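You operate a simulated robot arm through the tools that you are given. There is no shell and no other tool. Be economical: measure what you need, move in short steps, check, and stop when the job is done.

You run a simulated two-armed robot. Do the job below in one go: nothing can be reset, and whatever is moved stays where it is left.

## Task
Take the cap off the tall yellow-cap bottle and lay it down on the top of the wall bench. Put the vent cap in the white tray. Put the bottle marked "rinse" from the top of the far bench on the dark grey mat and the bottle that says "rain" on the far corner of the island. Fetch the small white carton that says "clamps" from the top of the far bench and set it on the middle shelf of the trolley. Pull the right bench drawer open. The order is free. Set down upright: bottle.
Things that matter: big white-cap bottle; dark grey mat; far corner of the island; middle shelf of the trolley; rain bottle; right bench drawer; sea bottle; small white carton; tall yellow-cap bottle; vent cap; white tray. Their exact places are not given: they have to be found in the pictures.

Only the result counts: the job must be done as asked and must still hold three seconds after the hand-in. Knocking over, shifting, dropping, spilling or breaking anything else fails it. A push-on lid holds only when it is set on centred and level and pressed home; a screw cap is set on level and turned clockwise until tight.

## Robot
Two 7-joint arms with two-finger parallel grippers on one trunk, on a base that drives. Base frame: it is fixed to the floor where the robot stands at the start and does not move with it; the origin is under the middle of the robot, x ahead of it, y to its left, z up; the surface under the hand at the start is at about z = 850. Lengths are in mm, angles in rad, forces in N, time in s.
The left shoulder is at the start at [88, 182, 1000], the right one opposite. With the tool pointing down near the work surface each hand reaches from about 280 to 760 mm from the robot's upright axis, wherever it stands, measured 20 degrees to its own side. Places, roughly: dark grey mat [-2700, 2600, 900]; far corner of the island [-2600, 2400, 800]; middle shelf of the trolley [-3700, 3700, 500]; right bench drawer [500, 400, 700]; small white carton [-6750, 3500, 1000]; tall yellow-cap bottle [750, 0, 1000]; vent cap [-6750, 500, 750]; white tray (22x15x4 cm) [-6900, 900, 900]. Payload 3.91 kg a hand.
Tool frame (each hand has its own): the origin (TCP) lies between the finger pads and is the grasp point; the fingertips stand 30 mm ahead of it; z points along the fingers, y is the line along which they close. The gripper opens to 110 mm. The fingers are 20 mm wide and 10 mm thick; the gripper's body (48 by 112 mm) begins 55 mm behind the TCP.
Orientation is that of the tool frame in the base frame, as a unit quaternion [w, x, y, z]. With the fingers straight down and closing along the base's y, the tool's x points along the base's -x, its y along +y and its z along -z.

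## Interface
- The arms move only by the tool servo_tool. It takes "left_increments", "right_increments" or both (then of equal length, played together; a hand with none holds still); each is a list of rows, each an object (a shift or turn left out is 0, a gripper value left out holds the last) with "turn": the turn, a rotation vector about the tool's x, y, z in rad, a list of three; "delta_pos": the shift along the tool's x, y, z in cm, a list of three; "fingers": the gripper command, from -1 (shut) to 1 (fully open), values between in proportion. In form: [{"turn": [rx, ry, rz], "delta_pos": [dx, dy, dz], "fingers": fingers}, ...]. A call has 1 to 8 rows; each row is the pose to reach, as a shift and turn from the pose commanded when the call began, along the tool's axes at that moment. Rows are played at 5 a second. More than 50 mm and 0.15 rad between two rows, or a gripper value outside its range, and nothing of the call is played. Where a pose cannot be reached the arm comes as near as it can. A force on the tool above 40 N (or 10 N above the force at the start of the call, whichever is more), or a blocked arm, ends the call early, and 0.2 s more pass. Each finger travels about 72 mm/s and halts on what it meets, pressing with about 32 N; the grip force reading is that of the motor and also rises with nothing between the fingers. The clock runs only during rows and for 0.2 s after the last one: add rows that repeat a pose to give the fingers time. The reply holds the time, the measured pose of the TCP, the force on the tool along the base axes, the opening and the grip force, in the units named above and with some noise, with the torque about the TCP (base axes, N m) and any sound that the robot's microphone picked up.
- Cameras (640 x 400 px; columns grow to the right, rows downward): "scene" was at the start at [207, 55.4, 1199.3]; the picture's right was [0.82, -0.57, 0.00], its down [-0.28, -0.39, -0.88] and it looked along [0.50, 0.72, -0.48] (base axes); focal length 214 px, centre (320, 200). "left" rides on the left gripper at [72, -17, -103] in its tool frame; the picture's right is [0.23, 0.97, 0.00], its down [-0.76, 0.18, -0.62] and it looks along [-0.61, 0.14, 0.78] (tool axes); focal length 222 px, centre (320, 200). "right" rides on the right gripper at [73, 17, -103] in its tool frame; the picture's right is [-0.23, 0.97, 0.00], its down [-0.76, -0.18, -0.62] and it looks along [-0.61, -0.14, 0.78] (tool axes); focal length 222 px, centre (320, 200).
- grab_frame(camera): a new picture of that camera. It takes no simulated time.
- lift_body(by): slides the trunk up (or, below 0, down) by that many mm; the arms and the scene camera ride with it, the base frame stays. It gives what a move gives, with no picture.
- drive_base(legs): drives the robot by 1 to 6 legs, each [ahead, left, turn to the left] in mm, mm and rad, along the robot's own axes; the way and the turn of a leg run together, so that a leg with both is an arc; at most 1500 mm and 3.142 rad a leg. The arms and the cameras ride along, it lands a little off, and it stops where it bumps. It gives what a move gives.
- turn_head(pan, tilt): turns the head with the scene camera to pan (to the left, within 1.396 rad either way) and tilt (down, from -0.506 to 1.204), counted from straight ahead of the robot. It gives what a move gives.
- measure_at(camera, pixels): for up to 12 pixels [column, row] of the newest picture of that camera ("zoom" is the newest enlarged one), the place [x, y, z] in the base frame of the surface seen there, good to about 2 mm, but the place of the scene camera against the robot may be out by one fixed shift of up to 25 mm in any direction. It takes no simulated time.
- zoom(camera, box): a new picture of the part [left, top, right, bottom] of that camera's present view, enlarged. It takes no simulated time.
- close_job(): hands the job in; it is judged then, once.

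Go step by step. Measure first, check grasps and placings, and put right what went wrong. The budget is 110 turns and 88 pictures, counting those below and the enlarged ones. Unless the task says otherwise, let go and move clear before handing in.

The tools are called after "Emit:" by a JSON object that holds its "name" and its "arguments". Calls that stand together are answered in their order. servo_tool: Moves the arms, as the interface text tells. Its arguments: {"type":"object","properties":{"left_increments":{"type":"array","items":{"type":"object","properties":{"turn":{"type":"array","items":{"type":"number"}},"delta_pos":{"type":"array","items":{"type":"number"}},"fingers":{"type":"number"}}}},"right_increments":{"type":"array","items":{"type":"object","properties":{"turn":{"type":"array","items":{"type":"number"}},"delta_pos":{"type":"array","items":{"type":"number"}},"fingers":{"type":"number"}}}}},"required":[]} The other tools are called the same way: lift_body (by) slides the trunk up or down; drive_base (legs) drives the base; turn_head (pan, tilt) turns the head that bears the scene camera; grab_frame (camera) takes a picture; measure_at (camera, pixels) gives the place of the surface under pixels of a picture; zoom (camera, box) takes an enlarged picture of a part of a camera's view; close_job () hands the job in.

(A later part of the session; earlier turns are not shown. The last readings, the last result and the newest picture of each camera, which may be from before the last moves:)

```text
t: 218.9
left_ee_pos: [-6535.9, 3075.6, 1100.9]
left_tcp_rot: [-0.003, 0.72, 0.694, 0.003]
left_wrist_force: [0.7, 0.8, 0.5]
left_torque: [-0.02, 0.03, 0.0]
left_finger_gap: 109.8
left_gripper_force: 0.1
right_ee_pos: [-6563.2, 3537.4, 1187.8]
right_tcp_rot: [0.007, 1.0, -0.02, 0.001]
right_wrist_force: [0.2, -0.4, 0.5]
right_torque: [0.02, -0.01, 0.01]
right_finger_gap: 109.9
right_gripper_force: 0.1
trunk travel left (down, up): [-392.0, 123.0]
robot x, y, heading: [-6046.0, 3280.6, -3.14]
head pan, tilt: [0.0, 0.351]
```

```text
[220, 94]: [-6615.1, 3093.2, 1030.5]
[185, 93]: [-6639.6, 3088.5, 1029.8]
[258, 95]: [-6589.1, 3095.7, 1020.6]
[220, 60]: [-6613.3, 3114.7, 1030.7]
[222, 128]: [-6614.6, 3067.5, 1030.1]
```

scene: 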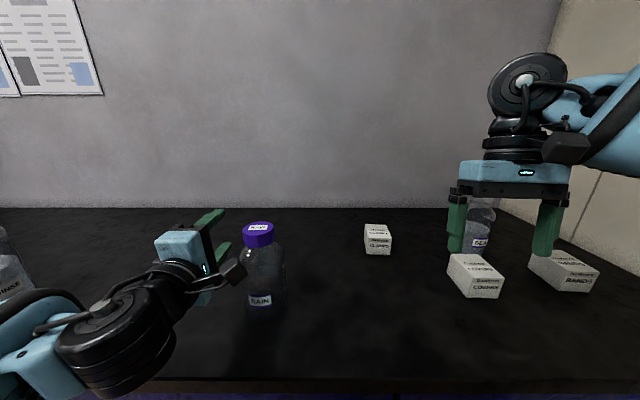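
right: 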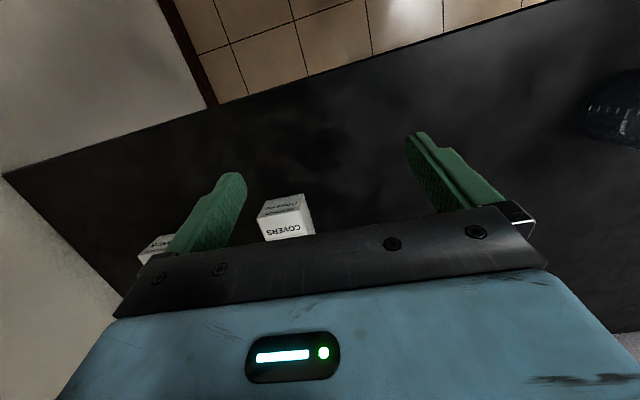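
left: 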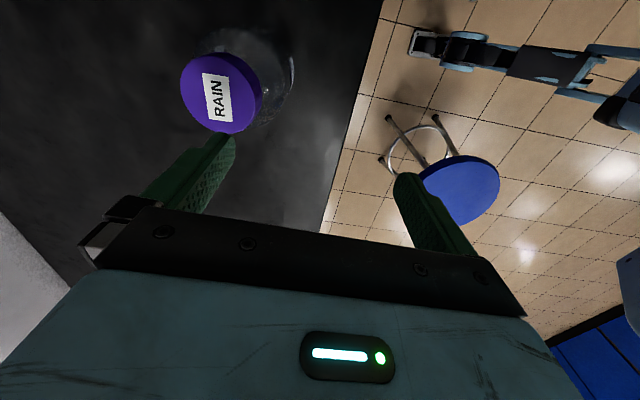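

The RAIN cap centre is at (−6615,3091,1030), so the scene camera's correction is a constant base-frame shift of about (+3,+17,−7). I'll move over the cap, go down and grip.

Emit:
{"name": "servo_tool", "arguments": {"left_increments": [{"delta_pos": [1.26, -4, 0]}, {"delta_pos": [1.26, -7.96, 0]}, {"delta_pos": [1.26, -7.96, 3]}, {"delta_pos": [1.26, -7.96, 6.4]}, {"delta_pos": [1.26, -7.96, 6.4]}]}}

Emit:
{"name": "servo_tool", "arguments": {"left_increments": [{"fingers": -1}, {"fingers": -1}, {"fingers": -1}, {"fingers": -1}]}}

```text
t: 220.2
left_ee_pos: [-6615.2, 3086.5, 1038.4]
left_tcp_rot: [-0.003, 0.719, 0.694, 0.003]
left_wrist_force: [0.6, -1.5, 0.4]
left_torque: [-0.02, 0.0, -0.02]
left_finger_gap: 110.0
left_gripper_force: 0.0
left hand out of reach, approached as far as the arm can: row 2, 3, 4, 5
right_ee_pos: [-6562.7, 3536.9, 1186.5]
right_tcp_rot: [0.007, 1.0, -0.021, 0.002]
right_wrist_force: [0.6, 0.0, 0.2]
right_torque: [-0.01, -0.02, -0.01]
right_finger_gap: 109.8
right_gripper_force: 0.0
trunk travel left (down, up): [-392.0, 123.0]
robot x, y, heading: [-6042.7, 3282.2, -3.141]
head pan, tilt: [0.0, 0.351]
```

```text
t: 221.2
left_ee_pos: [-6614.7, 3086.4, 1038.2]
left_tcp_rot: [-0.002, 0.72, 0.694, 0.003]
left_wrist_force: [0.7, 0.2, 0.5]
left_torque: [-0.03, 0.02, 0.07]
left_finger_gap: 51.3
left_gripper_force: 32.0
right_ee_pos: [-6563.4, 3536.4, 1186.8]
right_tcp_rot: [0.007, 1.0, -0.021, 0.002]
right_wrist_force: [-0.3, 0.0, -0.4]
right_torque: [-0.01, -0.02, 0.0]
right_finger_gap: 110.0
right_gripper_force: 0.0
trunk travel left (down, up): [-392.0, 123.0]
robot x, y, heading: [-6046.0, 3283.9, -3.138]
head pan, tilt: [0.0, 0.351]
```

RAIN is gripped at 51 mm. I'll lift it with the trunk, then drive so the right hand comes near the carton.

Emit:
{"name": "lift_body", "arguments": {"by": 90}}

Emit:
{"name": "drive_base", "arguments": {"legs": [[0, 165, 0], [170, 0, 0]]}}

Emit:
{"name": "grab_frame", "arguments": {"camera": "right"}}

```text
t: 222.4
left_ee_pos: [-6588.4, 3086.9, 1245.9]
left_tcp_rot: [-0.075, 0.715, 0.691, -0.072]
left_wrist_force: [-0.9, -0.1, -3.6]
left_torque: [0.0, -0.1, 0.01]
left_finger_gap: 51.0
left_gripper_force: 32.4
right_ee_pos: [-6566.0, 3536.5, 1275.4]
right_tcp_rot: [0.007, 1.0, -0.021, 0.003]
right_wrist_force: [0.3, 0.5, -1.2]
right_torque: [0.02, -0.02, -0.03]
right_finger_gap: 109.9
right_gripper_force: 0.1
trunk travel left (down, up): [-482.0, 33.0]
robot x, y, heading: [-6045.3, 3283.2, -3.142]
head pan, tilt: [0.0, 0.351]
```

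```text
t: 224.5
left_ee_pos: [-6586.6, 2923.2, 1246.3]
left_tcp_rot: [-0.076, 0.715, 0.691, -0.072]
left_wrist_force: [0.5, -0.6, -2.3]
left_torque: [-0.04, -0.07, 0.04]
left_finger_gap: 50.9
left_gripper_force: 31.7
right_ee_pos: [-6563.4, 3373.0, 1277.0]
right_tcp_rot: [0.006, 1.0, -0.021, 0.001]
right_wrist_force: [0.0, 0.4, 0.3]
right_torque: [0.0, 0.02, -0.03]
right_finger_gap: 109.7
right_gripper_force: 0.1
trunk travel left (down, up): [-482.0, 33.0]
robot x, y, heading: [-6044.0, 3121.1, -3.14]
head pan, tilt: [0.0, 0.351]
stopped in leg 1: the robot was blocked; the commanded pose is now the measured one
```

```text
31 pictures are left
```

right: 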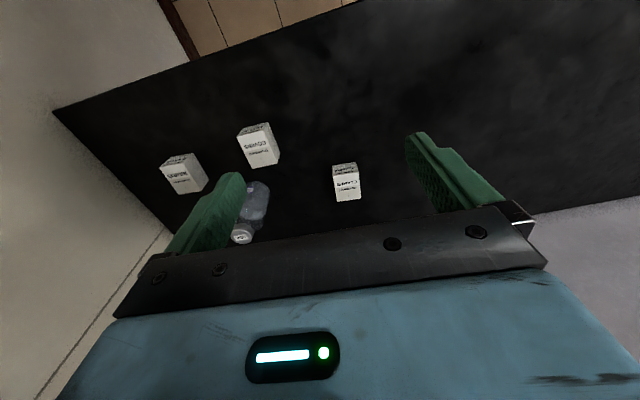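

A touch on the left, probably the stool, ended the strafe. I'll move 20 mm away from it, and measure the carton at (347,183).

Emit:
{"name": "measure_at", "arguments": {"camera": "right", "pixels": [[345, 168], [347, 185], [335, 168], [356, 166], [336, 200], [359, 197]]}}

Emit:
{"name": "drive_base", "arguments": {"legs": [[0, -20, 0], [170, 0, 0]]}}

Emit:
{"name": "zoom", "arguments": {"camera": "right", "box": [230, 60, 430, 220]}}

```text
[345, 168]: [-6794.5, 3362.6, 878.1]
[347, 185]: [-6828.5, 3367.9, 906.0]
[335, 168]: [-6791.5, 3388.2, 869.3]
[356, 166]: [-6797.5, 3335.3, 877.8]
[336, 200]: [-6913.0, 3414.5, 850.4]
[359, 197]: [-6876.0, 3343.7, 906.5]
```

```text
t: 226.4
left_ee_pos: [-6754.4, 2944.0, 1248.8]
left_tcp_rot: [-0.077, 0.716, 0.69, -0.073]
left_wrist_force: [0.8, -0.8, -3.7]
left_torque: [0.01, -0.09, -0.03]
left_finger_gap: 50.6
left_gripper_force: 32.1
right_ee_pos: [-6732.0, 3395.6, 1277.8]
right_tcp_rot: [0.006, 1.0, -0.021, 0.001]
right_wrist_force: [-0.7, -0.7, -0.6]
right_torque: [0.01, 0.0, -0.02]
right_finger_gap: 110.2
right_gripper_force: 0.0
trunk travel left (down, up): [-482.0, 33.0]
robot x, y, heading: [-6212.0, 3137.4, -3.139]
head pan, tilt: [0.0, 0.351]
```

```text
2.50 times, centred on (330, 140) of right
```

zoom: 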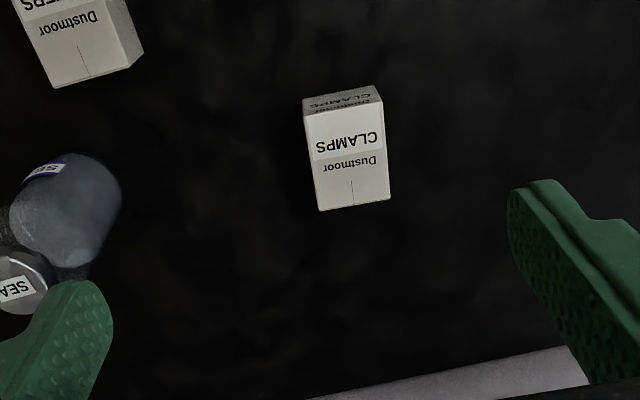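

I'll measure the carton's top face on the zoomed picture, and the SEA bottle's place.

Emit:
{"name": "measure_at", "arguments": {"camera": "zoom", "pixels": [[349, 156], [310, 120], [378, 106], [386, 194], [321, 206], [20, 290], [70, 200]]}}

```text
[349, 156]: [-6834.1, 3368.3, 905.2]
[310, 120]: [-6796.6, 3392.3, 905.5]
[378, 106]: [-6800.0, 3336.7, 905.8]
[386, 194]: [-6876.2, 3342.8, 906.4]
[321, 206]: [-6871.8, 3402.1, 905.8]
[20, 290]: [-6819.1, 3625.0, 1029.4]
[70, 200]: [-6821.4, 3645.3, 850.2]
```

The carton centre is (−6836,3369), 58 mm wide across y, top at 906. I'll drive 60 ahead, lower the trunk 100 (bottle stays well clear), then lower the right hand.

Emit:
{"name": "drive_base", "arguments": {"legs": [[70, 0, 0]]}}

Emit:
{"name": "lift_body", "arguments": {"by": -100}}

Emit:
{"name": "servo_tool", "arguments": {"right_increments": [{"delta_pos": [-1, 1, 4.5]}, {"delta_pos": [-2, 2.5, 9]}, {"delta_pos": [-3, 2.5, 13.5]}, {"delta_pos": [-3.2, 2.5, 18]}, {"delta_pos": [-3.2, 2.5, 21]}, {"delta_pos": [-3.2, 2.5, 21]}]}}

Emit:
{"name": "grab_frame", "arguments": {"camera": "right"}}

```text
t: 227.4
left_ee_pos: [-6777.5, 2943.9, 1243.6]
left_tcp_rot: [-0.073, 0.716, 0.691, -0.07]
left_wrist_force: [-0.2, 0.0, -3.6]
left_torque: [-0.05, -0.09, -0.02]
left_finger_gap: 50.7
left_gripper_force: 32.4
right_ee_pos: [-6754.4, 3394.9, 1274.5]
right_tcp_rot: [0.006, 1.0, -0.021, 0.004]
right_wrist_force: [-0.3, 0.0, -0.1]
right_torque: [0.01, -0.04, -0.03]
right_finger_gap: 109.9
right_gripper_force: 0.1
trunk travel left (down, up): [-482.0, 33.0]
robot x, y, heading: [-6231.9, 3141.9, -3.138]
head pan, tilt: [0.0, 0.351]
stopped in leg 1: the robot was blocked; the commanded pose is now the measured one
```

```text
t: 228.7
left_ee_pos: [-6774.5, 2944.8, 1146.3]
left_tcp_rot: [-0.076, 0.715, 0.691, -0.073]
left_wrist_force: [-0.3, -0.5, -3.2]
left_torque: [-0.01, -0.06, -0.01]
left_finger_gap: 50.4
left_gripper_force: 31.9
right_ee_pos: [-6751.6, 3393.7, 1177.4]
right_tcp_rot: [0.007, 1.0, -0.021, 0.001]
right_wrist_force: [-0.1, -0.4, 0.6]
right_torque: [-0.01, 0.0, 0.01]
right_finger_gap: 110.1
right_gripper_force: 0.1
trunk travel left (down, up): [-382.0, 133.0]
robot x, y, heading: [-6232.1, 3141.4, -3.139]
head pan, tilt: [0.0, 0.351]
```

```text
t: 230.1
left_ee_pos: [-6776.3, 2943.7, 1146.6]
left_tcp_rot: [-0.075, 0.716, 0.691, -0.073]
left_wrist_force: [0.6, 0.8, -3.0]
left_torque: [-0.01, -0.05, 0.0]
left_finger_gap: 50.5
left_gripper_force: 31.6
right_ee_pos: [-6784.8, 3368.4, 966.0]
right_tcp_rot: [0.007, 1.0, -0.021, 0.001]
right_wrist_force: [-0.4, 0.0, 0.1]
right_torque: [0.0, -0.03, -0.02]
right_finger_gap: 109.9
right_gripper_force: 0.1
trunk travel left (down, up): [-382.0, 133.0]
robot x, y, heading: [-6233.6, 3138.4, -3.141]
head pan, tilt: [0.0, 0.351]
```

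```text
29 pictures are left
```

right: 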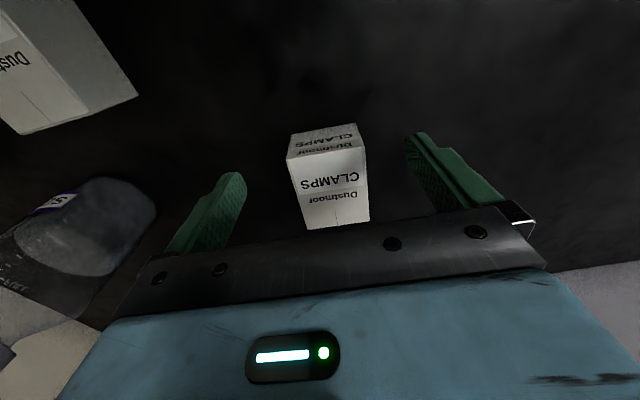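

The carton is between the fingers' line. I'll go 45 mm forward, down 82 mm, and grip.

Emit:
{"name": "servo_tool", "arguments": {"right_increments": [{"delta_pos": [-4.5, 0, 0]}, {"delta_pos": [-4.5, 0, 4]}, {"delta_pos": [-4.5, 0, 8]}, {"delta_pos": [-4.5, 0, 8]}, {"delta_pos": [-4.5, 0, 8], "fingers": -1}, {"delta_pos": [-4.5, 0, 8], "fingers": -1}, {"delta_pos": [-4.5, 0, 8], "fingers": -1}, {"delta_pos": [-4.5, 0, 8], "fingers": -1}]}}

```text
t: 231.9
left_ee_pos: [-6775.8, 2944.4, 1145.9]
left_tcp_rot: [-0.076, 0.715, 0.691, -0.073]
left_wrist_force: [-0.5, 0.6, -2.5]
left_torque: [-0.01, -0.07, -0.01]
left_finger_gap: 50.3
left_gripper_force: 31.9
right_ee_pos: [-6829.7, 3370.2, 888.7]
right_tcp_rot: [0.007, 1.0, -0.021, 0.002]
right_wrist_force: [0.6, -0.5, -0.5]
right_torque: [0.04, 0.01, -0.01]
right_finger_gap: 66.1
right_gripper_force: 31.9
trunk travel left (down, up): [-382.0, 133.0]
robot x, y, heading: [-6231.8, 3141.0, -3.137]
head pan, tilt: [0.0, 0.351]
```

The carton is gripped, but for the low trolley shelf the hand must come in at a slant while the carton stays level. So I'll open, tilt the right hand 0.7 rad forward around the carton, and grip again.

Emit:
{"name": "servo_tool", "arguments": {"right_increments": [{"fingers": 1}, {"fingers": 1}, {"fingers": 1, "turn": [0, -0.14, 0]}, {"turn": [0, -0.28, 0]}, {"turn": [0, -0.42, 0]}, {"turn": [0, -0.56, 0]}, {"turn": [0, -0.7, 0]}, {"turn": [0, -0.7, 0]}]}}

Emit:
{"name": "servo_tool", "arguments": {"right_increments": [{"fingers": -1}, {"fingers": -1}, {"fingers": -1}, {"fingers": -1}]}}

Emit:
{"name": "grab_frame", "arguments": {"camera": "right"}}

```text
t: 233.7
left_ee_pos: [-6776.3, 2943.3, 1145.7]
left_tcp_rot: [-0.075, 0.716, 0.691, -0.073]
left_wrist_force: [-0.2, -0.2, -3.0]
left_torque: [-0.06, -0.1, -0.03]
left_finger_gap: 50.2
left_gripper_force: 31.8
right_ee_pos: [-6829.7, 3370.0, 886.9]
right_tcp_rot: [-0.002, 0.939, -0.022, -0.343]
right_wrist_force: [0.3, 0.5, 0.6]
right_torque: [0.02, 0.02, -0.01]
right_finger_gap: 110.0
right_gripper_force: 0.1
trunk travel left (down, up): [-382.0, 133.0]
robot x, y, heading: [-6232.8, 3139.9, -3.138]
head pan, tilt: [0.0, 0.351]
```

```text
t: 234.7
left_ee_pos: [-6775.2, 2944.0, 1145.7]
left_tcp_rot: [-0.076, 0.716, 0.691, -0.073]
left_wrist_force: [0.4, 0.1, -3.2]
left_torque: [0.01, -0.1, 0.01]
left_finger_gap: 50.4
left_gripper_force: 32.0
right_ee_pos: [-6828.7, 3368.4, 887.4]
right_tcp_rot: [-0.001, 0.94, -0.022, -0.342]
right_wrist_force: [-1.2, -0.4, 0.3]
right_torque: [0.07, 0.07, -0.04]
right_finger_gap: 65.7
right_gripper_force: 31.8
trunk travel left (down, up): [-382.0, 133.0]
robot x, y, heading: [-6231.2, 3138.3, -3.136]
head pan, tilt: [0.0, 0.351]
```

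```text
28 pictures are left
```

right: 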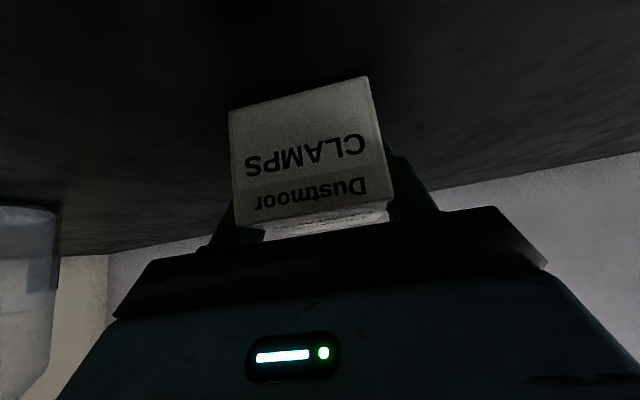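

The carton is gripped again at 65.7 mm with the hand slanted. I'll lift with the trunk, then drive back and across to face the trolley.

Emit:
{"name": "lift_body", "arguments": {"by": 110}}

Emit:
{"name": "drive_base", "arguments": {"legs": [[-1000, 0, 0], [0, 0, -1.574], [-440, 0, 0], [0, -1330, 0]]}}

Emit:
{"name": "turn_head", "arguments": {"pan": -0.2, "tilt": 0.6}}

Emit:
{"name": "grab_frame", "arguments": {"camera": "scene"}}

```text
t: 236.1
left_ee_pos: [-6766.9, 2944.2, 1277.2]
left_tcp_rot: [-0.088, 0.713, 0.69, -0.086]
left_wrist_force: [-0.8, 0.5, -3.7]
left_torque: [0.0, -0.1, 0.01]
left_finger_gap: 50.0
left_gripper_force: 31.7
right_ee_pos: [-6827.7, 3369.7, 995.6]
right_tcp_rot: [-0.002, 0.94, -0.022, -0.34]
right_wrist_force: [0.1, 0.5, -1.4]
right_torque: [-0.06, 0.02, 0.04]
right_finger_gap: 65.1
right_gripper_force: 32.0
trunk travel left (down, up): [-492.0, 23.0]
robot x, y, heading: [-6232.2, 3135.2, -3.133]
head pan, tilt: [0.0, 0.351]
```

```text
t: 238.2
left_ee_pos: [-6540.5, 2942.0, 1278.4]
left_tcp_rot: [-0.089, 0.713, 0.69, -0.088]
left_wrist_force: [2.2, 0.9, -2.1]
left_torque: [-0.01, 0.03, 0.03]
left_finger_gap: 50.4
left_gripper_force: 32.3
right_ee_pos: [-6603.7, 3369.1, 998.1]
right_tcp_rot: [-0.002, 0.939, -0.022, -0.343]
right_wrist_force: [1.3, -0.3, -1.7]
right_torque: [-0.04, 0.03, 0.0]
right_finger_gap: 65.7
right_gripper_force: 32.3
trunk travel left (down, up): [-492.0, 23.0]
robot x, y, heading: [-6011.1, 3143.1, -3.138]
head pan, tilt: [0.0, 0.351]
stopped in leg 1: the robot was blocked; the commanded pose is now the measured one
```

```text
t: 239.0
left_ee_pos: [-6545.9, 2943.5, 1274.8]
left_tcp_rot: [-0.087, 0.713, 0.691, -0.086]
left_wrist_force: [-0.5, 0.3, -4.2]
left_torque: [-0.03, -0.11, 0.0]
left_finger_gap: 50.4
left_gripper_force: 32.0
right_ee_pos: [-6610.0, 3369.7, 997.0]
right_tcp_rot: [-0.001, 0.94, -0.021, -0.34]
right_wrist_force: [0.4, 0.5, -0.6]
right_torque: [0.01, 0.0, -0.01]
right_finger_gap: 65.8
right_gripper_force: 32.2
trunk travel left (down, up): [-492.0, 23.0]
robot x, y, heading: [-6010.4, 3141.7, -3.137]
head pan, tilt: [-0.201, 0.6]
```

```text
27 pictures are left
```

scene: 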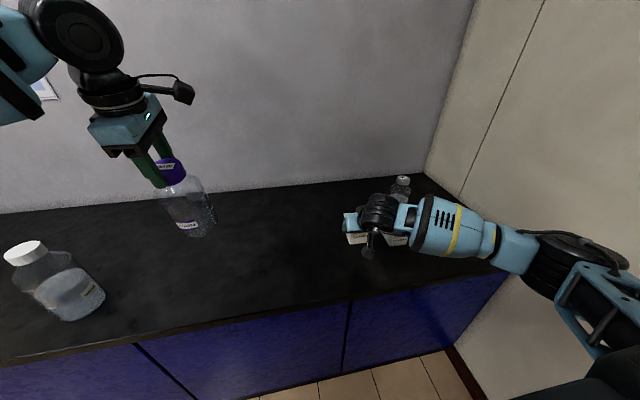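

Backing up touched the stool. I'll sidestep 75 mm right (the earlier free lane) and back up from there.

Emit:
{"name": "drive_base", "arguments": {"legs": [[0, -75, 0], [-780, 0, 0], [0, 0, -1.574], [-500, 0, 0], [0, -1320, 0]]}}

Emit:
{"name": "grab_frame", "arguments": {"camera": "scene"}}

```text
t: 261.8
left_ee_pos: [-4117.0, 3245.3, 1275.8]
left_tcp_rot: [-0.122, 0.992, -0.022, 0.002]
left_wrist_force: [-0.9, 0.2, -3.6]
left_torque: [-0.09, -0.02, -0.02]
left_finger_gap: 50.3
left_gripper_force: 32.1
right_ee_pos: [-3690.7, 3301.5, 996.8]
right_tcp_rot: [0.244, -0.645, 0.683, 0.239]
right_wrist_force: [-0.7, -0.1, -0.3]
right_torque: [-0.01, -0.01, 0.02]
right_finger_gap: 65.7
right_gripper_force: 31.9
trunk travel left (down, up): [-492.0, 23.0]
robot x, y, heading: [-3927.2, 2707.9, 1.563]
head pan, tilt: [-0.201, 0.6]
```

```text
26 pictures are left
```

scene: 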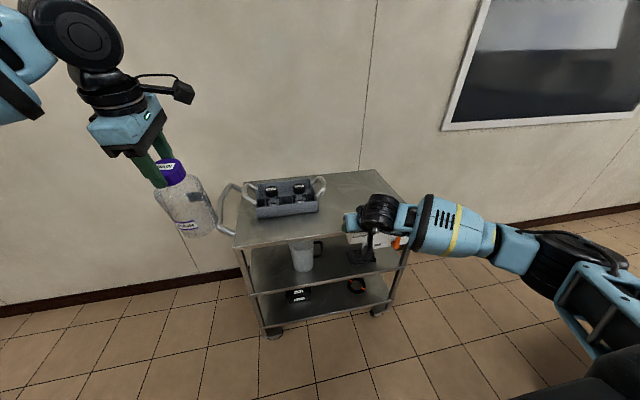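

The trolley is ahead; the middle shelf holds a mug at (302,255) and a black stand at (360,255). I'll zoom and measure the free front space.

Emit:
{"name": "zoom", "arguments": {"camera": "scene", "box": [220, 190, 440, 330]}}

Emit:
{"name": "measure_at", "arguments": {"camera": "scene", "pixels": [[255, 287], [330, 277], [270, 275], [330, 268], [265, 262], [390, 268], [302, 270], [350, 262], [238, 243], [375, 225], [252, 293], [398, 268]]}}

```text
2.86 times, centred on (330, 260) of scene
```

zoom: 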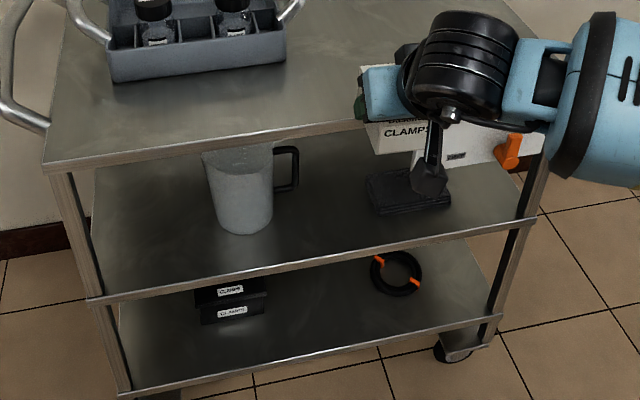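

```text
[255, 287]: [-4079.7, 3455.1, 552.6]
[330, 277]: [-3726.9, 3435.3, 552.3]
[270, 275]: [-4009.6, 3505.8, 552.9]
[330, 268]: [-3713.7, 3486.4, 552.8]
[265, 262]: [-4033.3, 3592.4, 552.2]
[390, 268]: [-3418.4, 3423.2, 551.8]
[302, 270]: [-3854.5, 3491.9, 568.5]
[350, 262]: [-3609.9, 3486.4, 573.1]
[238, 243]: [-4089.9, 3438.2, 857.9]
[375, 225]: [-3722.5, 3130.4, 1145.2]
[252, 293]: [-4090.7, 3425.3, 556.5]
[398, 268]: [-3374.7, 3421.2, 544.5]
```

The middle shelf is at z≈546, its front edge at y≈3440, with free space at its left front (x≈−3985). I'll line up, lower the trunk to bring the carton just above shelf level, then check.

Emit:
{"name": "drive_base", "arguments": {"legs": [[0, 294, 0.008]]}}

Emit:
{"name": "lift_body", "arguments": {"by": -390}}

Emit:
{"name": "grab_frame", "arguments": {"camera": "scene"}}

```text
t: 265.0
left_ee_pos: [-4417.4, 3242.8, 1274.7]
left_tcp_rot: [-0.123, 0.992, -0.015, 0.001]
left_wrist_force: [0.2, 0.4, -3.6]
left_torque: [-0.04, 0.04, 0.01]
left_finger_gap: 50.3
left_gripper_force: 32.5
right_ee_pos: [-3991.7, 3305.7, 996.8]
right_tcp_rot: [0.242, -0.649, 0.681, 0.24]
right_wrist_force: [-0.5, 0.3, -1.1]
right_torque: [-0.01, 0.01, 0.02]
right_finger_gap: 65.6
right_gripper_force: 32.0
trunk travel left (down, up): [-492.0, 23.0]
robot x, y, heading: [-4223.2, 2707.5, 1.569]
head pan, tilt: [-0.201, 0.6]
```

```text
t: 268.7
left_ee_pos: [-4416.8, 3243.0, 884.9]
left_tcp_rot: [-0.123, 0.992, -0.016, 0.001]
left_wrist_force: [0.4, -0.4, -3.2]
left_torque: [-0.09, 0.04, 0.01]
left_finger_gap: 50.4
left_gripper_force: 32.0
right_ee_pos: [-3991.7, 3306.8, 607.4]
right_tcp_rot: [0.242, -0.648, 0.681, 0.239]
right_wrist_force: [0.1, 0.7, -1.0]
right_torque: [-0.01, 0.0, 0.01]
right_finger_gap: 65.4
right_gripper_force: 32.0
trunk travel left (down, up): [-102.0, 413.0]
robot x, y, heading: [-4221.2, 2705.8, 1.574]
head pan, tilt: [-0.201, 0.6]
```

```text
24 pictures are left
```

scene: 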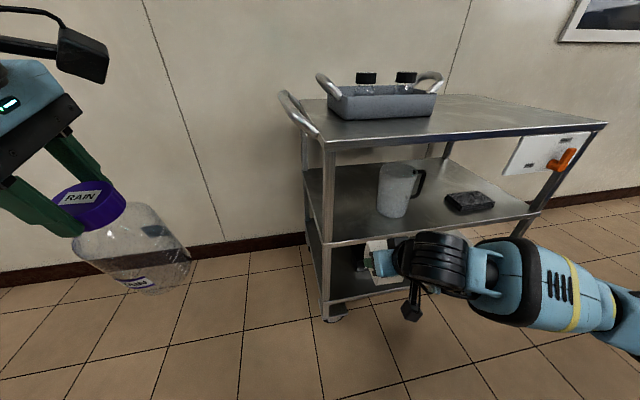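

The lane at the shelf's left front is free. I'll drive the carton in over the shelf.

Emit:
{"name": "drive_base", "arguments": {"legs": [[195, 0, 0]]}}

Emit:
{"name": "grab_frame", "arguments": {"camera": "scene"}}

```text
t: 270.3
left_ee_pos: [-4417.0, 3439.9, 883.9]
left_tcp_rot: [-0.121, 0.992, -0.017, 0.0]
left_wrist_force: [0.1, 0.7, -4.3]
left_torque: [-0.09, 0.0, 0.0]
left_finger_gap: 50.4
left_gripper_force: 32.2
right_ee_pos: [-3992.8, 3500.0, 605.9]
right_tcp_rot: [0.242, -0.648, 0.681, 0.239]
right_wrist_force: [-0.3, -0.3, -1.0]
right_torque: [-0.04, -0.01, 0.0]
right_finger_gap: 65.6
right_gripper_force: 32.0
trunk travel left (down, up): [-102.0, 413.0]
robot x, y, heading: [-4219.2, 2901.7, 1.575]
head pan, tilt: [-0.201, 0.6]
```

```text
23 pictures are left
```

scene: 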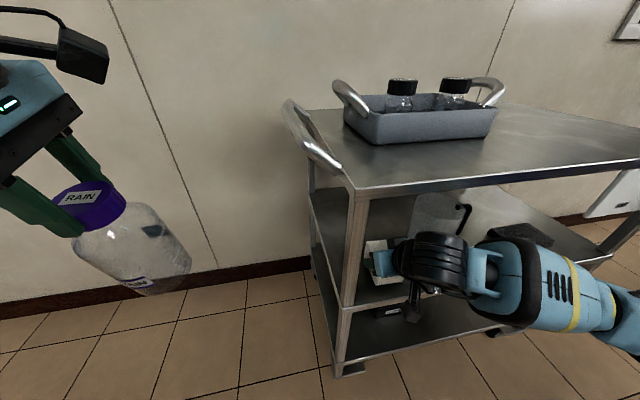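

The carton is inside above the shelf. I'll lower 20 mm and then feel for contact.

Emit:
{"name": "lift_body", "arguments": {"by": -20}}

Emit:
{"name": "lift_body", "arguments": {"by": -5}}

```text
t: 271.0
left_ee_pos: [-4417.0, 3437.4, 865.3]
left_tcp_rot: [-0.123, 0.992, -0.016, 0.001]
left_wrist_force: [-0.3, -0.4, -3.3]
left_torque: [-0.08, 0.02, -0.01]
left_finger_gap: 50.5
left_gripper_force: 32.0
right_ee_pos: [-3990.1, 3499.8, 587.6]
right_tcp_rot: [0.242, -0.648, 0.68, 0.241]
right_wrist_force: [0.2, -0.6, -0.6]
right_torque: [-0.03, -0.02, -0.01]
right_finger_gap: 65.6
right_gripper_force: 31.9
trunk travel left (down, up): [-82.0, 433.0]
robot x, y, heading: [-4225.4, 2904.4, 1.577]
head pan, tilt: [-0.201, 0.6]
```

```text
t: 271.5
left_ee_pos: [-4417.4, 3436.7, 860.2]
left_tcp_rot: [-0.122, 0.992, -0.017, 0.002]
left_wrist_force: [-0.9, -0.2, -2.5]
left_torque: [-0.14, 0.0, -0.01]
left_finger_gap: 50.4
left_gripper_force: 31.9
right_ee_pos: [-3990.7, 3498.8, 580.8]
right_tcp_rot: [0.243, -0.648, 0.68, 0.24]
right_wrist_force: [-0.4, 0.9, 0.6]
right_torque: [0.14, -0.08, -0.01]
right_finger_gap: 65.4
right_gripper_force: 32.0
trunk travel left (down, up): [-77.0, 438.0]
robot x, y, heading: [-4222.5, 2903.5, 1.577]
head pan, tilt: [-0.201, 0.6]
```

Contact begins (force turned to +0.6). I'll lower 2 mm, open wide, and back out.

Emit:
{"name": "lift_body", "arguments": {"by": -2}}

Emit:
{"name": "servo_tool", "arguments": {"right_increments": [{"fingers": 0.6}, {"fingers": 0.6}, {"fingers": 0.6}]}}

Emit:
{"name": "drive_base", "arguments": {"legs": [[-250, 0, 0]]}}

Emit:
{"name": "grab_frame", "arguments": {"camera": "right"}}

```text
t: 272.1
left_ee_pos: [-4417.7, 3437.4, 858.7]
left_tcp_rot: [-0.122, 0.992, -0.017, 0.001]
left_wrist_force: [0.1, -0.3, -2.9]
left_torque: [-0.08, -0.01, -0.04]
left_finger_gap: 50.4
left_gripper_force: 32.3
right_ee_pos: [-3991.8, 3500.1, 582.1]
right_tcp_rot: [0.245, -0.648, 0.68, 0.242]
right_wrist_force: [1.1, 0.4, 14.5]
right_torque: [-0.62, -0.53, 0.03]
right_finger_gap: 65.5
right_gripper_force: 32.1
trunk travel left (down, up): [-75.0, 440.0]
robot x, y, heading: [-4220.6, 2905.9, 1.571]
head pan, tilt: [-0.201, 0.6]
```

```text
t: 272.9
left_ee_pos: [-4417.6, 3437.9, 858.6]
left_tcp_rot: [-0.122, 0.992, -0.017, 0.002]
left_wrist_force: [0.2, -0.2, -2.5]
left_torque: [-0.05, 0.02, -0.01]
left_finger_gap: 50.6
left_gripper_force: 32.2
right_ee_pos: [-3991.6, 3500.1, 580.0]
right_tcp_rot: [0.243, -0.648, 0.68, 0.24]
right_wrist_force: [-0.4, 0.4, 0.6]
right_torque: [-0.02, 0.0, 0.01]
right_finger_gap: 87.9
right_gripper_force: 0.0
trunk travel left (down, up): [-75.0, 440.0]
robot x, y, heading: [-4220.1, 2900.8, 1.577]
head pan, tilt: [-0.201, 0.6]
```

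```text
t: 274.7
left_ee_pos: [-4417.4, 3188.0, 858.3]
left_tcp_rot: [-0.123, 0.992, -0.016, 0.002]
left_wrist_force: [-0.3, -0.4, -2.9]
left_torque: [-0.1, -0.01, 0.03]
left_finger_gap: 50.3
left_gripper_force: 31.8
right_ee_pos: [-3990.5, 3249.0, 579.4]
right_tcp_rot: [0.243, -0.648, 0.681, 0.239]
right_wrist_force: [-1.1, -0.3, -0.1]
right_torque: [0.01, -0.01, 0.02]
right_finger_gap: 87.9
right_gripper_force: 0.1
trunk travel left (down, up): [-75.0, 440.0]
robot x, y, heading: [-4221.6, 2651.0, 1.577]
head pan, tilt: [-0.201, 0.6]
```

```text
22 pictures are left
```

right: 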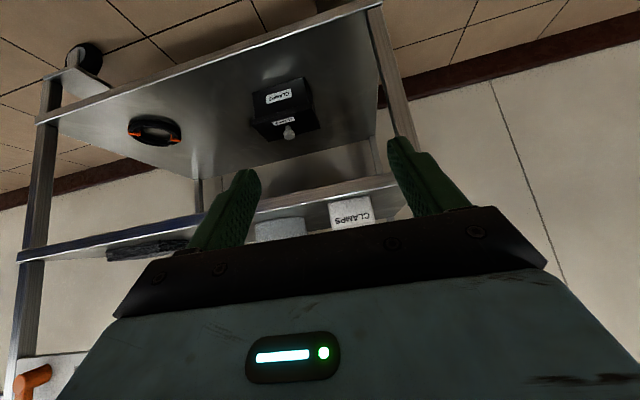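

The carton stands on the middle shelf. I'll raise the trunk, turn to face the island and look at its far corner.

Emit:
{"name": "lift_body", "arguments": {"by": 400}}

Emit:
{"name": "drive_base", "arguments": {"legs": [[-100, 0, 0], [0, 0, -1.577], [500, 0, 0]]}}

Emit:
{"name": "turn_head", "arguments": {"pan": 0.0, "tilt": 0.5}}

Emit:
{"name": "grab_frame", "arguments": {"camera": "scene"}}

```text
t: 278.5
left_ee_pos: [-4417.1, 3189.1, 1256.9]
left_tcp_rot: [-0.122, 0.992, -0.016, 0.001]
left_wrist_force: [0.5, -0.5, -3.2]
left_torque: [-0.11, 0.01, 0.01]
left_finger_gap: 50.2
left_gripper_force: 32.0
right_ee_pos: [-3991.1, 3249.6, 978.3]
right_tcp_rot: [0.241, -0.649, 0.681, 0.24]
right_wrist_force: [-0.5, -0.2, 0.5]
right_torque: [-0.01, 0.0, -0.03]
right_finger_gap: 87.7
right_gripper_force: 0.0
trunk travel left (down, up): [-475.0, 40.0]
robot x, y, heading: [-4221.8, 2652.4, 1.574]
head pan, tilt: [-0.201, 0.6]
```

```text
t: 286.1
left_ee_pos: [-3182.7, 2744.2, 1258.5]
left_tcp_rot: [0.086, -0.688, 0.715, -0.089]
left_wrist_force: [0.4, -0.1, -2.9]
left_torque: [0.03, 0.07, -0.05]
left_finger_gap: 50.3
left_gripper_force: 31.7
right_ee_pos: [-3123.6, 2317.7, 980.2]
right_tcp_rot: [0.342, 0.025, 0.94, -0.002]
right_wrist_force: [0.2, -0.2, -0.2]
right_torque: [0.0, -0.01, 0.01]
right_finger_gap: 88.2
right_gripper_force: 0.1
trunk travel left (down, up): [-475.0, 40.0]
robot x, y, heading: [-3720.0, 2549.3, -0.001]
head pan, tilt: [-0.201, 0.6]
```

```text
t: 286.8
left_ee_pos: [-3183.4, 2744.0, 1256.9]
left_tcp_rot: [0.086, -0.688, 0.715, -0.088]
left_wrist_force: [0.2, -0.5, -3.1]
left_torque: [0.04, 0.08, 0.0]
left_finger_gap: 50.2
left_gripper_force: 32.4
right_ee_pos: [-3123.6, 2316.8, 979.6]
right_tcp_rot: [0.341, 0.025, 0.94, -0.002]
right_wrist_force: [1.2, -0.5, -0.2]
right_torque: [0.01, 0.02, 0.0]
right_finger_gap: 88.0
right_gripper_force: 0.1
trunk travel left (down, up): [-475.0, 40.0]
robot x, y, heading: [-3718.1, 2552.5, -0.003]
head pan, tilt: [0.0, 0.499]
```

```text
21 pictures are left
```

scene: 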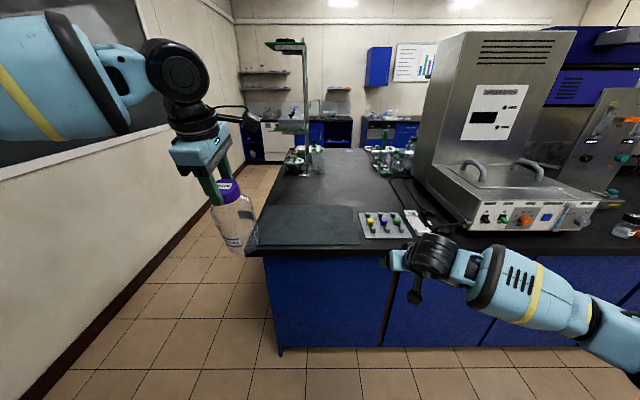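

The dark grey mat lies at (308,225) near the island's far corner. I'll measure its outline and the corner's edges.

Emit:
{"name": "measure_at", "arguments": {"camera": "scene", "pixels": [[262, 244], [264, 207], [352, 207], [360, 243], [251, 250], [290, 182], [370, 250], [360, 215], [385, 225], [340, 180], [400, 200], [310, 165]]}}

Emit:
{"name": "zoom", "arguments": {"camera": "scene", "box": [230, 130, 470, 280]}}

```text
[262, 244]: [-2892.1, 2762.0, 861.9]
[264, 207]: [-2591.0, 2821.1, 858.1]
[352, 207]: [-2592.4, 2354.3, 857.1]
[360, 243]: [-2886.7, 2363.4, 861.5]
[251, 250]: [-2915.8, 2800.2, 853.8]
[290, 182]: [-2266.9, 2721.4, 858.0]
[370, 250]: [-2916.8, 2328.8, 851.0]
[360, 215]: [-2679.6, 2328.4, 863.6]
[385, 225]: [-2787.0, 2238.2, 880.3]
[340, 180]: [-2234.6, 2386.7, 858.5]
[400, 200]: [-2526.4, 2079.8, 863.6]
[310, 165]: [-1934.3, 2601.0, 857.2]
```

```text
2.67 times, centred on (350, 205) of scene
```

zoom: 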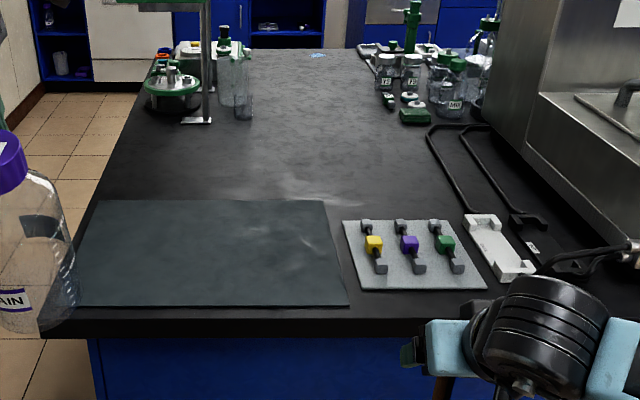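

Mat: x −2890…−2590, y 2375…2800 (corrected). The rough centre for the far corner is (−2600,2400), so I'll stand RAIN just off the mat at about (−2600,2320). First I'll level the left hand and move it outwards, and fold the right hand back.

Emit:
{"name": "servo_tool", "arguments": {"left_increments": [{"delta_pos": [-2, 0, 1], "turn": [-0.08, 0, 0]}, {"delta_pos": [-4, 0, 2], "turn": [-0.16, 0, 0]}, {"delta_pos": [-6, 0, 3], "turn": [-0.246, 0, 0]}, {"delta_pos": [-8, 0, 5], "turn": [-0.246, 0, 0]}, {"delta_pos": [-10, 0, 7], "turn": [-0.246, 0, 0]}, {"delta_pos": [-11.5, 0, 9], "turn": [-0.246, 0, 0]}, {"delta_pos": [-11.5, 0, 11], "turn": [-0.246, 0, 0]}, {"delta_pos": [-11.5, 0, 11], "turn": [-0.246, 0, 0]}], "right_increments": [{"delta_pos": [2.3, -1.7, -3]}, {"delta_pos": [4.6, -3.4, -6], "turn": [0, 0.1, 0]}, {"delta_pos": [6.9, -5.1, -9], "turn": [0, 0.2, 0]}, {"delta_pos": [9.2, -6.8, -12], "turn": [0, 0.3, 0]}, {"delta_pos": [11.5, -8.5, -15], "turn": [0, 0.4, 0]}, {"delta_pos": [13.8, -10.2, -18], "turn": [0, 0.5, 0]}, {"delta_pos": [16.1, -12, -21.3], "turn": [0, 0.6, 0]}, {"delta_pos": [16.1, -12, -21.3], "turn": [0, 0.7, 0]}]}}

Emit:
{"name": "drive_base", "arguments": {"legs": [[0, -550, 0]]}}

Emit:
{"name": "turn_head", "arguments": {"pan": 0.05, "tilt": 0.5}}

Emit:
{"name": "grab_frame", "arguments": {"camera": "scene"}}

```text
t: 288.6
left_ee_pos: [-3149.8, 2858.9, 1150.4]
left_tcp_rot: [0.001, -0.693, 0.721, 0.002]
left_wrist_force: [0.4, -0.1, -4.1]
left_torque: [0.01, 0.02, -0.02]
left_finger_gap: 50.3
left_gripper_force: 31.8
right_ee_pos: [-3388.7, 2210.6, 1037.3]
right_tcp_rot: [-0.003, 0.025, 1.0, 0.006]
right_wrist_force: [0.8, 0.9, 0.1]
right_torque: [0.01, 0.0, -0.02]
right_finger_gap: 88.1
right_gripper_force: 0.1
trunk travel left (down, up): [-475.0, 40.0]
robot x, y, heading: [-3719.5, 2552.4, -0.003]
head pan, tilt: [0.0, 0.499]
```

```text
t: 293.9
left_ee_pos: [-3152.7, 2305.5, 1151.6]
left_tcp_rot: [0.0, -0.693, 0.721, 0.0]
left_wrist_force: [-0.3, -0.4, -2.6]
left_torque: [-0.02, -0.02, -0.01]
left_finger_gap: 50.3
left_gripper_force: 31.5
right_ee_pos: [-3393.1, 1658.9, 1038.0]
right_tcp_rot: [-0.002, 0.026, 1.0, 0.006]
right_wrist_force: [-0.2, -0.8, 0.7]
right_torque: [-0.02, -0.02, 0.01]
right_finger_gap: 87.9
right_gripper_force: 0.1
trunk travel left (down, up): [-475.0, 40.0]
robot x, y, heading: [-3721.4, 2000.2, -0.008]
head pan, tilt: [0.0, 0.499]
```

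```text
t: 294.5
left_ee_pos: [-3153.8, 2307.4, 1150.7]
left_tcp_rot: [0.0, -0.693, 0.721, 0.0]
left_wrist_force: [-0.3, 0.5, -4.0]
left_torque: [0.02, -0.05, 0.0]
left_finger_gap: 50.6
left_gripper_force: 32.0
right_ee_pos: [-3394.0, 1659.1, 1038.0]
right_tcp_rot: [-0.002, 0.026, 1.0, 0.006]
right_wrist_force: [0.1, -0.1, 0.0]
right_torque: [-0.04, -0.02, 0.02]
right_finger_gap: 87.9
right_gripper_force: 0.1
trunk travel left (down, up): [-475.0, 40.0]
robot x, y, heading: [-3723.5, 2003.4, -0.007]
head pan, tilt: [0.051, 0.499]
```

```text
19 pictures are left
```

scene: 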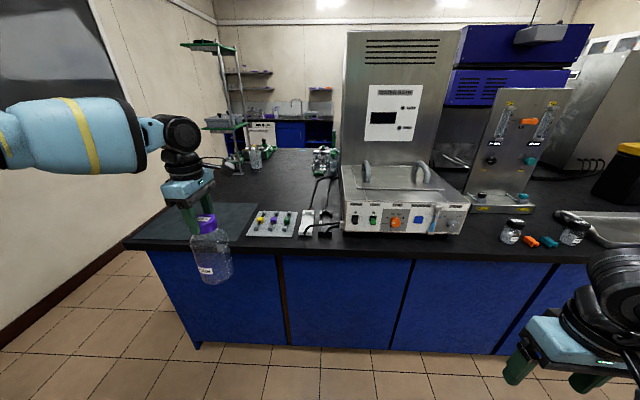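

Everything's lined up: left hand 304 mm left, 570 mm ahead, level. I'll measure the machine fronts and the plate before driving in.

Emit:
{"name": "measure_at", "arguments": {"camera": "scene", "pixels": [[500, 160], [350, 213], [400, 220], [510, 228], [263, 212], [292, 212], [250, 235], [257, 205], [248, 232], [300, 205], [430, 245]]}}

Emit:
{"name": "zoom", "arguments": {"camera": "scene", "box": [180, 170, 360, 280]}}

```text
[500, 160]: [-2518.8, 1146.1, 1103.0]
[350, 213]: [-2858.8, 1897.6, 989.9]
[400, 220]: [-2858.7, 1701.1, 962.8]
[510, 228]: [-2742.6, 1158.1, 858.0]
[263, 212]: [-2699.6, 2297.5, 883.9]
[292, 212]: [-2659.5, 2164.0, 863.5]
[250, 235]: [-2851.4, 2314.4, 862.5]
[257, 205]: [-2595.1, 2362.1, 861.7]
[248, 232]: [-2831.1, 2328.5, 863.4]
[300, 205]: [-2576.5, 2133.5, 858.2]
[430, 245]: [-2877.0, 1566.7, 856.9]
```

```text
3.56 times, centred on (270, 225) of scene
```

zoom: 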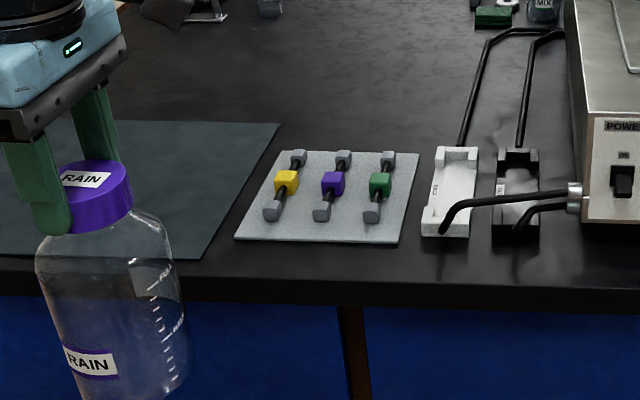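

The machine's front is at x≈−2856 for y<1915, so I'll raise the right hand 150 mm first, then drive in 545 mm with the bottle about 110 mm above the top.

Emit:
{"name": "servo_tool", "arguments": {"right_increments": [{"delta_pos": [0, 0, -4]}, {"delta_pos": [1, 0, -8]}, {"delta_pos": [2, 0, -12]}, {"delta_pos": [3, 0, -15]}, {"delta_pos": [3, 0, -15]}]}}

Emit:
{"name": "drive_base", "arguments": {"legs": [[400, 0, 0.007], [145, 0, 0]]}}

Emit:
{"name": "grab_frame", "arguments": {"camera": "scene"}}

```text
t: 295.7
left_ee_pos: [-3152.3, 2305.4, 1151.5]
left_tcp_rot: [0.0, -0.692, 0.722, 0.0]
left_wrist_force: [0.2, 1.3, -3.4]
left_torque: [0.01, -0.01, -0.01]
left_finger_gap: 50.3
left_gripper_force: 31.7
right_ee_pos: [-3423.5, 1659.3, 1187.4]
right_tcp_rot: [-0.003, 0.027, 1.0, 0.006]
right_wrist_force: [0.7, 0.1, 0.4]
right_torque: [0.0, 0.0, 0.01]
right_finger_gap: 88.2
right_gripper_force: 0.0
trunk travel left (down, up): [-475.0, 40.0]
robot x, y, heading: [-3724.2, 2001.6, -0.006]
head pan, tilt: [0.051, 0.499]
```

```text
t: 299.2
left_ee_pos: [-2611.8, 2309.4, 1152.0]
left_tcp_rot: [0.001, -0.695, 0.719, 0.001]
left_wrist_force: [-0.8, 0.5, -3.5]
left_torque: [0.02, 0.0, 0.01]
left_finger_gap: 50.3
left_gripper_force: 32.1
right_ee_pos: [-2876.8, 1658.7, 1189.8]
right_tcp_rot: [-0.003, 0.022, 1.0, 0.006]
right_wrist_force: [1.1, -0.4, -0.9]
right_torque: [0.01, -0.04, -0.02]
right_finger_gap: 88.0
right_gripper_force: 0.1
trunk travel left (down, up): [-475.0, 40.0]
robot x, y, heading: [-3176.5, 1998.1, 0.002]
head pan, tilt: [0.051, 0.499]
```

```text
17 pictures are left
```

scene: 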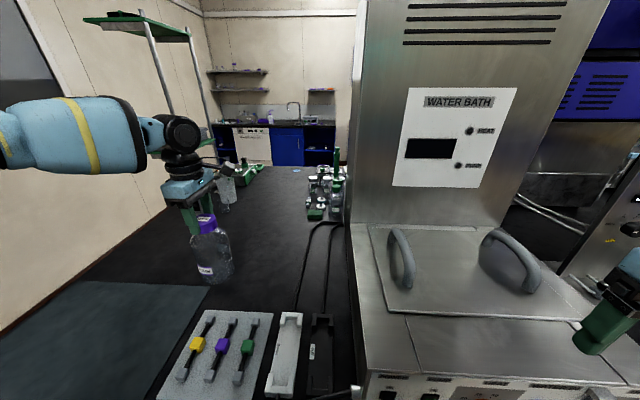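

The bottle hangs just beyond the mat's inner corner. I'll go 14 mm further, raise the right hand by 100, then lower the trunk by 105.

Emit:
{"name": "servo_tool", "arguments": {"right_increments": [{"delta_pos": [0.5, 0, -4]}, {"delta_pos": [1, 0, -8]}, {"delta_pos": [2, 0, -10]}, {"delta_pos": [2, 0, -10]}]}}

Emit:
{"name": "drive_base", "arguments": {"legs": [[14, 0, 0]]}}

Emit:
{"name": "lift_body", "arguments": {"by": -100}}

Emit:
{"name": "zoom", "arguments": {"camera": "scene", "box": [120, 160, 300, 320]}}

```text
t: 300.2
left_ee_pos: [-2609.9, 2309.5, 1151.0]
left_tcp_rot: [0.0, -0.695, 0.719, 0.001]
left_wrist_force: [0.4, 0.2, -3.5]
left_torque: [-0.01, 0.0, 0.03]
left_finger_gap: 50.3
left_gripper_force: 31.7
right_ee_pos: [-2892.4, 1658.0, 1288.4]
right_tcp_rot: [-0.002, 0.023, 1.0, 0.007]
right_wrist_force: [0.6, 0.3, -0.1]
right_torque: [0.04, 0.02, 0.02]
right_finger_gap: 87.8
right_gripper_force: 0.0
trunk travel left (down, up): [-475.0, 40.0]
robot x, y, heading: [-3177.7, 1995.6, 0.001]
head pan, tilt: [0.051, 0.499]
```

```text
t: 300.9
left_ee_pos: [-2599.9, 2310.0, 1153.0]
left_tcp_rot: [0.0, -0.694, 0.72, 0.001]
left_wrist_force: [0.2, 0.2, -3.2]
left_torque: [0.03, 0.01, -0.02]
left_finger_gap: 50.4
left_gripper_force: 32.0
right_ee_pos: [-2883.8, 1658.8, 1290.2]
right_tcp_rot: [0.0, 0.023, 1.0, 0.006]
right_wrist_force: [0.2, -0.2, 0.3]
right_torque: [0.01, -0.04, -0.02]
right_finger_gap: 87.9
right_gripper_force: 0.1
trunk travel left (down, up): [-475.0, 40.0]
robot x, y, heading: [-3160.2, 1998.6, 0.004]
head pan, tilt: [0.051, 0.499]
```

```text
t: 302.3
left_ee_pos: [-2597.3, 2309.4, 1052.3]
left_tcp_rot: [0.001, -0.695, 0.719, 0.0]
left_wrist_force: [-0.2, 0.3, -3.5]
left_torque: [0.04, 0.01, -0.01]
left_finger_gap: 50.1
left_gripper_force: 31.5
right_ee_pos: [-2849.2, 1660.0, 1143.7]
right_tcp_rot: [-0.081, 0.022, 0.996, 0.005]
right_wrist_force: [-0.3, -0.7, -0.1]
right_torque: [0.0, -0.02, -0.03]
right_finger_gap: 87.6
right_gripper_force: 0.1
trunk travel left (down, up): [-375.0, 140.0]
robot x, y, heading: [-3162.6, 2000.7, -0.002]
head pan, tilt: [0.051, 0.499]
```

```text
2.50 times, centred on (210, 240) of scene
```

zoom: 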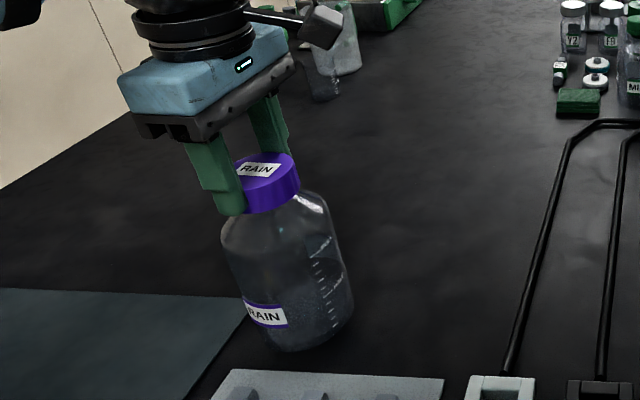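

The bottle hangs about 14 mm above the surface, clear of the mat and the plate. I'll lower until contact.

Emit:
{"name": "lift_body", "arguments": {"by": -11}}

Emit:
{"name": "lift_body", "arguments": {"by": -4}}

```text
t: 302.9
left_ee_pos: [-2597.5, 2309.1, 1041.1]
left_tcp_rot: [0.001, -0.695, 0.719, 0.001]
left_wrist_force: [0.7, -0.8, -3.2]
left_torque: [0.03, -0.01, 0.01]
left_finger_gap: 50.1
left_gripper_force: 32.5
right_ee_pos: [-2849.3, 1659.9, 1132.3]
right_tcp_rot: [-0.08, 0.023, 0.997, 0.004]
right_wrist_force: [0.5, -0.4, 0.0]
right_torque: [0.02, 0.02, -0.04]
right_finger_gap: 88.2
right_gripper_force: 0.1
trunk travel left (down, up): [-364.0, 151.0]
robot x, y, heading: [-3163.5, 1999.4, -0.001]
head pan, tilt: [0.051, 0.499]
```

```text
t: 303.4
left_ee_pos: [-2597.6, 2309.6, 1039.0]
left_tcp_rot: [0.002, -0.695, 0.719, -0.001]
left_wrist_force: [-0.6, 2.7, 8.8]
left_torque: [0.07, 0.13, 0.0]
left_finger_gap: 50.2
left_gripper_force: 31.8
right_ee_pos: [-2849.1, 1659.3, 1128.5]
right_tcp_rot: [-0.079, 0.023, 0.997, 0.005]
right_wrist_force: [-0.4, 0.1, 1.5]
right_torque: [-0.04, 0.03, 0.01]
right_finger_gap: 87.8
right_gripper_force: 0.0
trunk travel left (down, up): [-360.0, 155.0]
robot x, y, heading: [-3159.7, 1999.3, 0.003]
head pan, tilt: [0.051, 0.499]
```

Contact (+8.8 N). I'll open, raise the trunk, and check.

Emit:
{"name": "servo_tool", "arguments": {"left_increments": [{"fingers": 1}, {"fingers": 1}, {"fingers": 1}, {"fingers": 1}]}}

Emit:
{"name": "lift_body", "arguments": {"by": 120}}

Emit:
{"name": "zoom", "arguments": {"camera": "scene", "box": [100, 130, 320, 330]}}

Emit:
{"name": "drive_base", "arguments": {"legs": [[-700, 0, 0]]}}

```text
t: 304.4
left_ee_pos: [-2597.0, 2309.6, 1037.2]
left_tcp_rot: [0.001, -0.695, 0.719, 0.0]
left_wrist_force: [-0.2, -0.2, 0.3]
left_torque: [0.01, 0.02, -0.04]
left_finger_gap: 110.0
left_gripper_force: 0.1
right_ee_pos: [-2848.7, 1659.5, 1128.3]
right_tcp_rot: [-0.08, 0.023, 0.997, 0.005]
right_wrist_force: [0.1, -0.2, 0.5]
right_torque: [-0.03, 0.01, -0.03]
right_finger_gap: 87.7
right_gripper_force: 0.0
trunk travel left (down, up): [-360.0, 155.0]
robot x, y, heading: [-3164.2, 1999.4, 0.002]
head pan, tilt: [0.051, 0.499]
```

```text
t: 305.9
left_ee_pos: [-2598.3, 2309.9, 1156.2]
left_tcp_rot: [0.001, -0.694, 0.72, 0.0]
left_wrist_force: [0.4, 0.0, -0.8]
left_torque: [-0.01, 0.01, 0.0]
left_finger_gap: 110.1
left_gripper_force: 0.0
right_ee_pos: [-2847.6, 1659.2, 1247.4]
right_tcp_rot: [-0.081, 0.022, 0.996, 0.006]
right_wrist_force: [-0.2, -0.3, 1.0]
right_torque: [-0.02, -0.01, -0.05]
right_finger_gap: 87.8
right_gripper_force: 0.1
trunk travel left (down, up): [-480.0, 35.0]
robot x, y, heading: [-3162.1, 1994.3, 0.0]
head pan, tilt: [0.051, 0.499]
```

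```text
2.00 times, centred on (210, 230) of scene
```

zoom: 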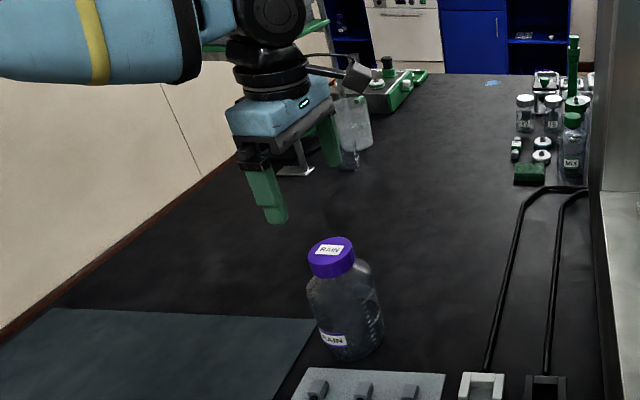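

```text
t: 309.7
left_ee_pos: [-3291.8, 2310.3, 1157.0]
left_tcp_rot: [0.0, -0.697, 0.717, 0.001]
left_wrist_force: [-0.1, 0.2, 0.4]
left_torque: [-0.01, -0.04, 0.01]
left_finger_gap: 110.0
left_gripper_force: 0.1
right_ee_pos: [-3538.4, 1659.1, 1247.3]
right_tcp_rot: [-0.08, 0.019, 0.997, 0.005]
right_wrist_force: [0.4, 0.2, -1.1]
right_torque: [-0.04, -0.03, 0.0]
right_finger_gap: 88.0
right_gripper_force: 0.1
trunk travel left (down, up): [-480.0, 35.0]
robot x, y, heading: [-3854.1, 1999.1, 0.007]
head pan, tilt: [0.051, 0.499]
```

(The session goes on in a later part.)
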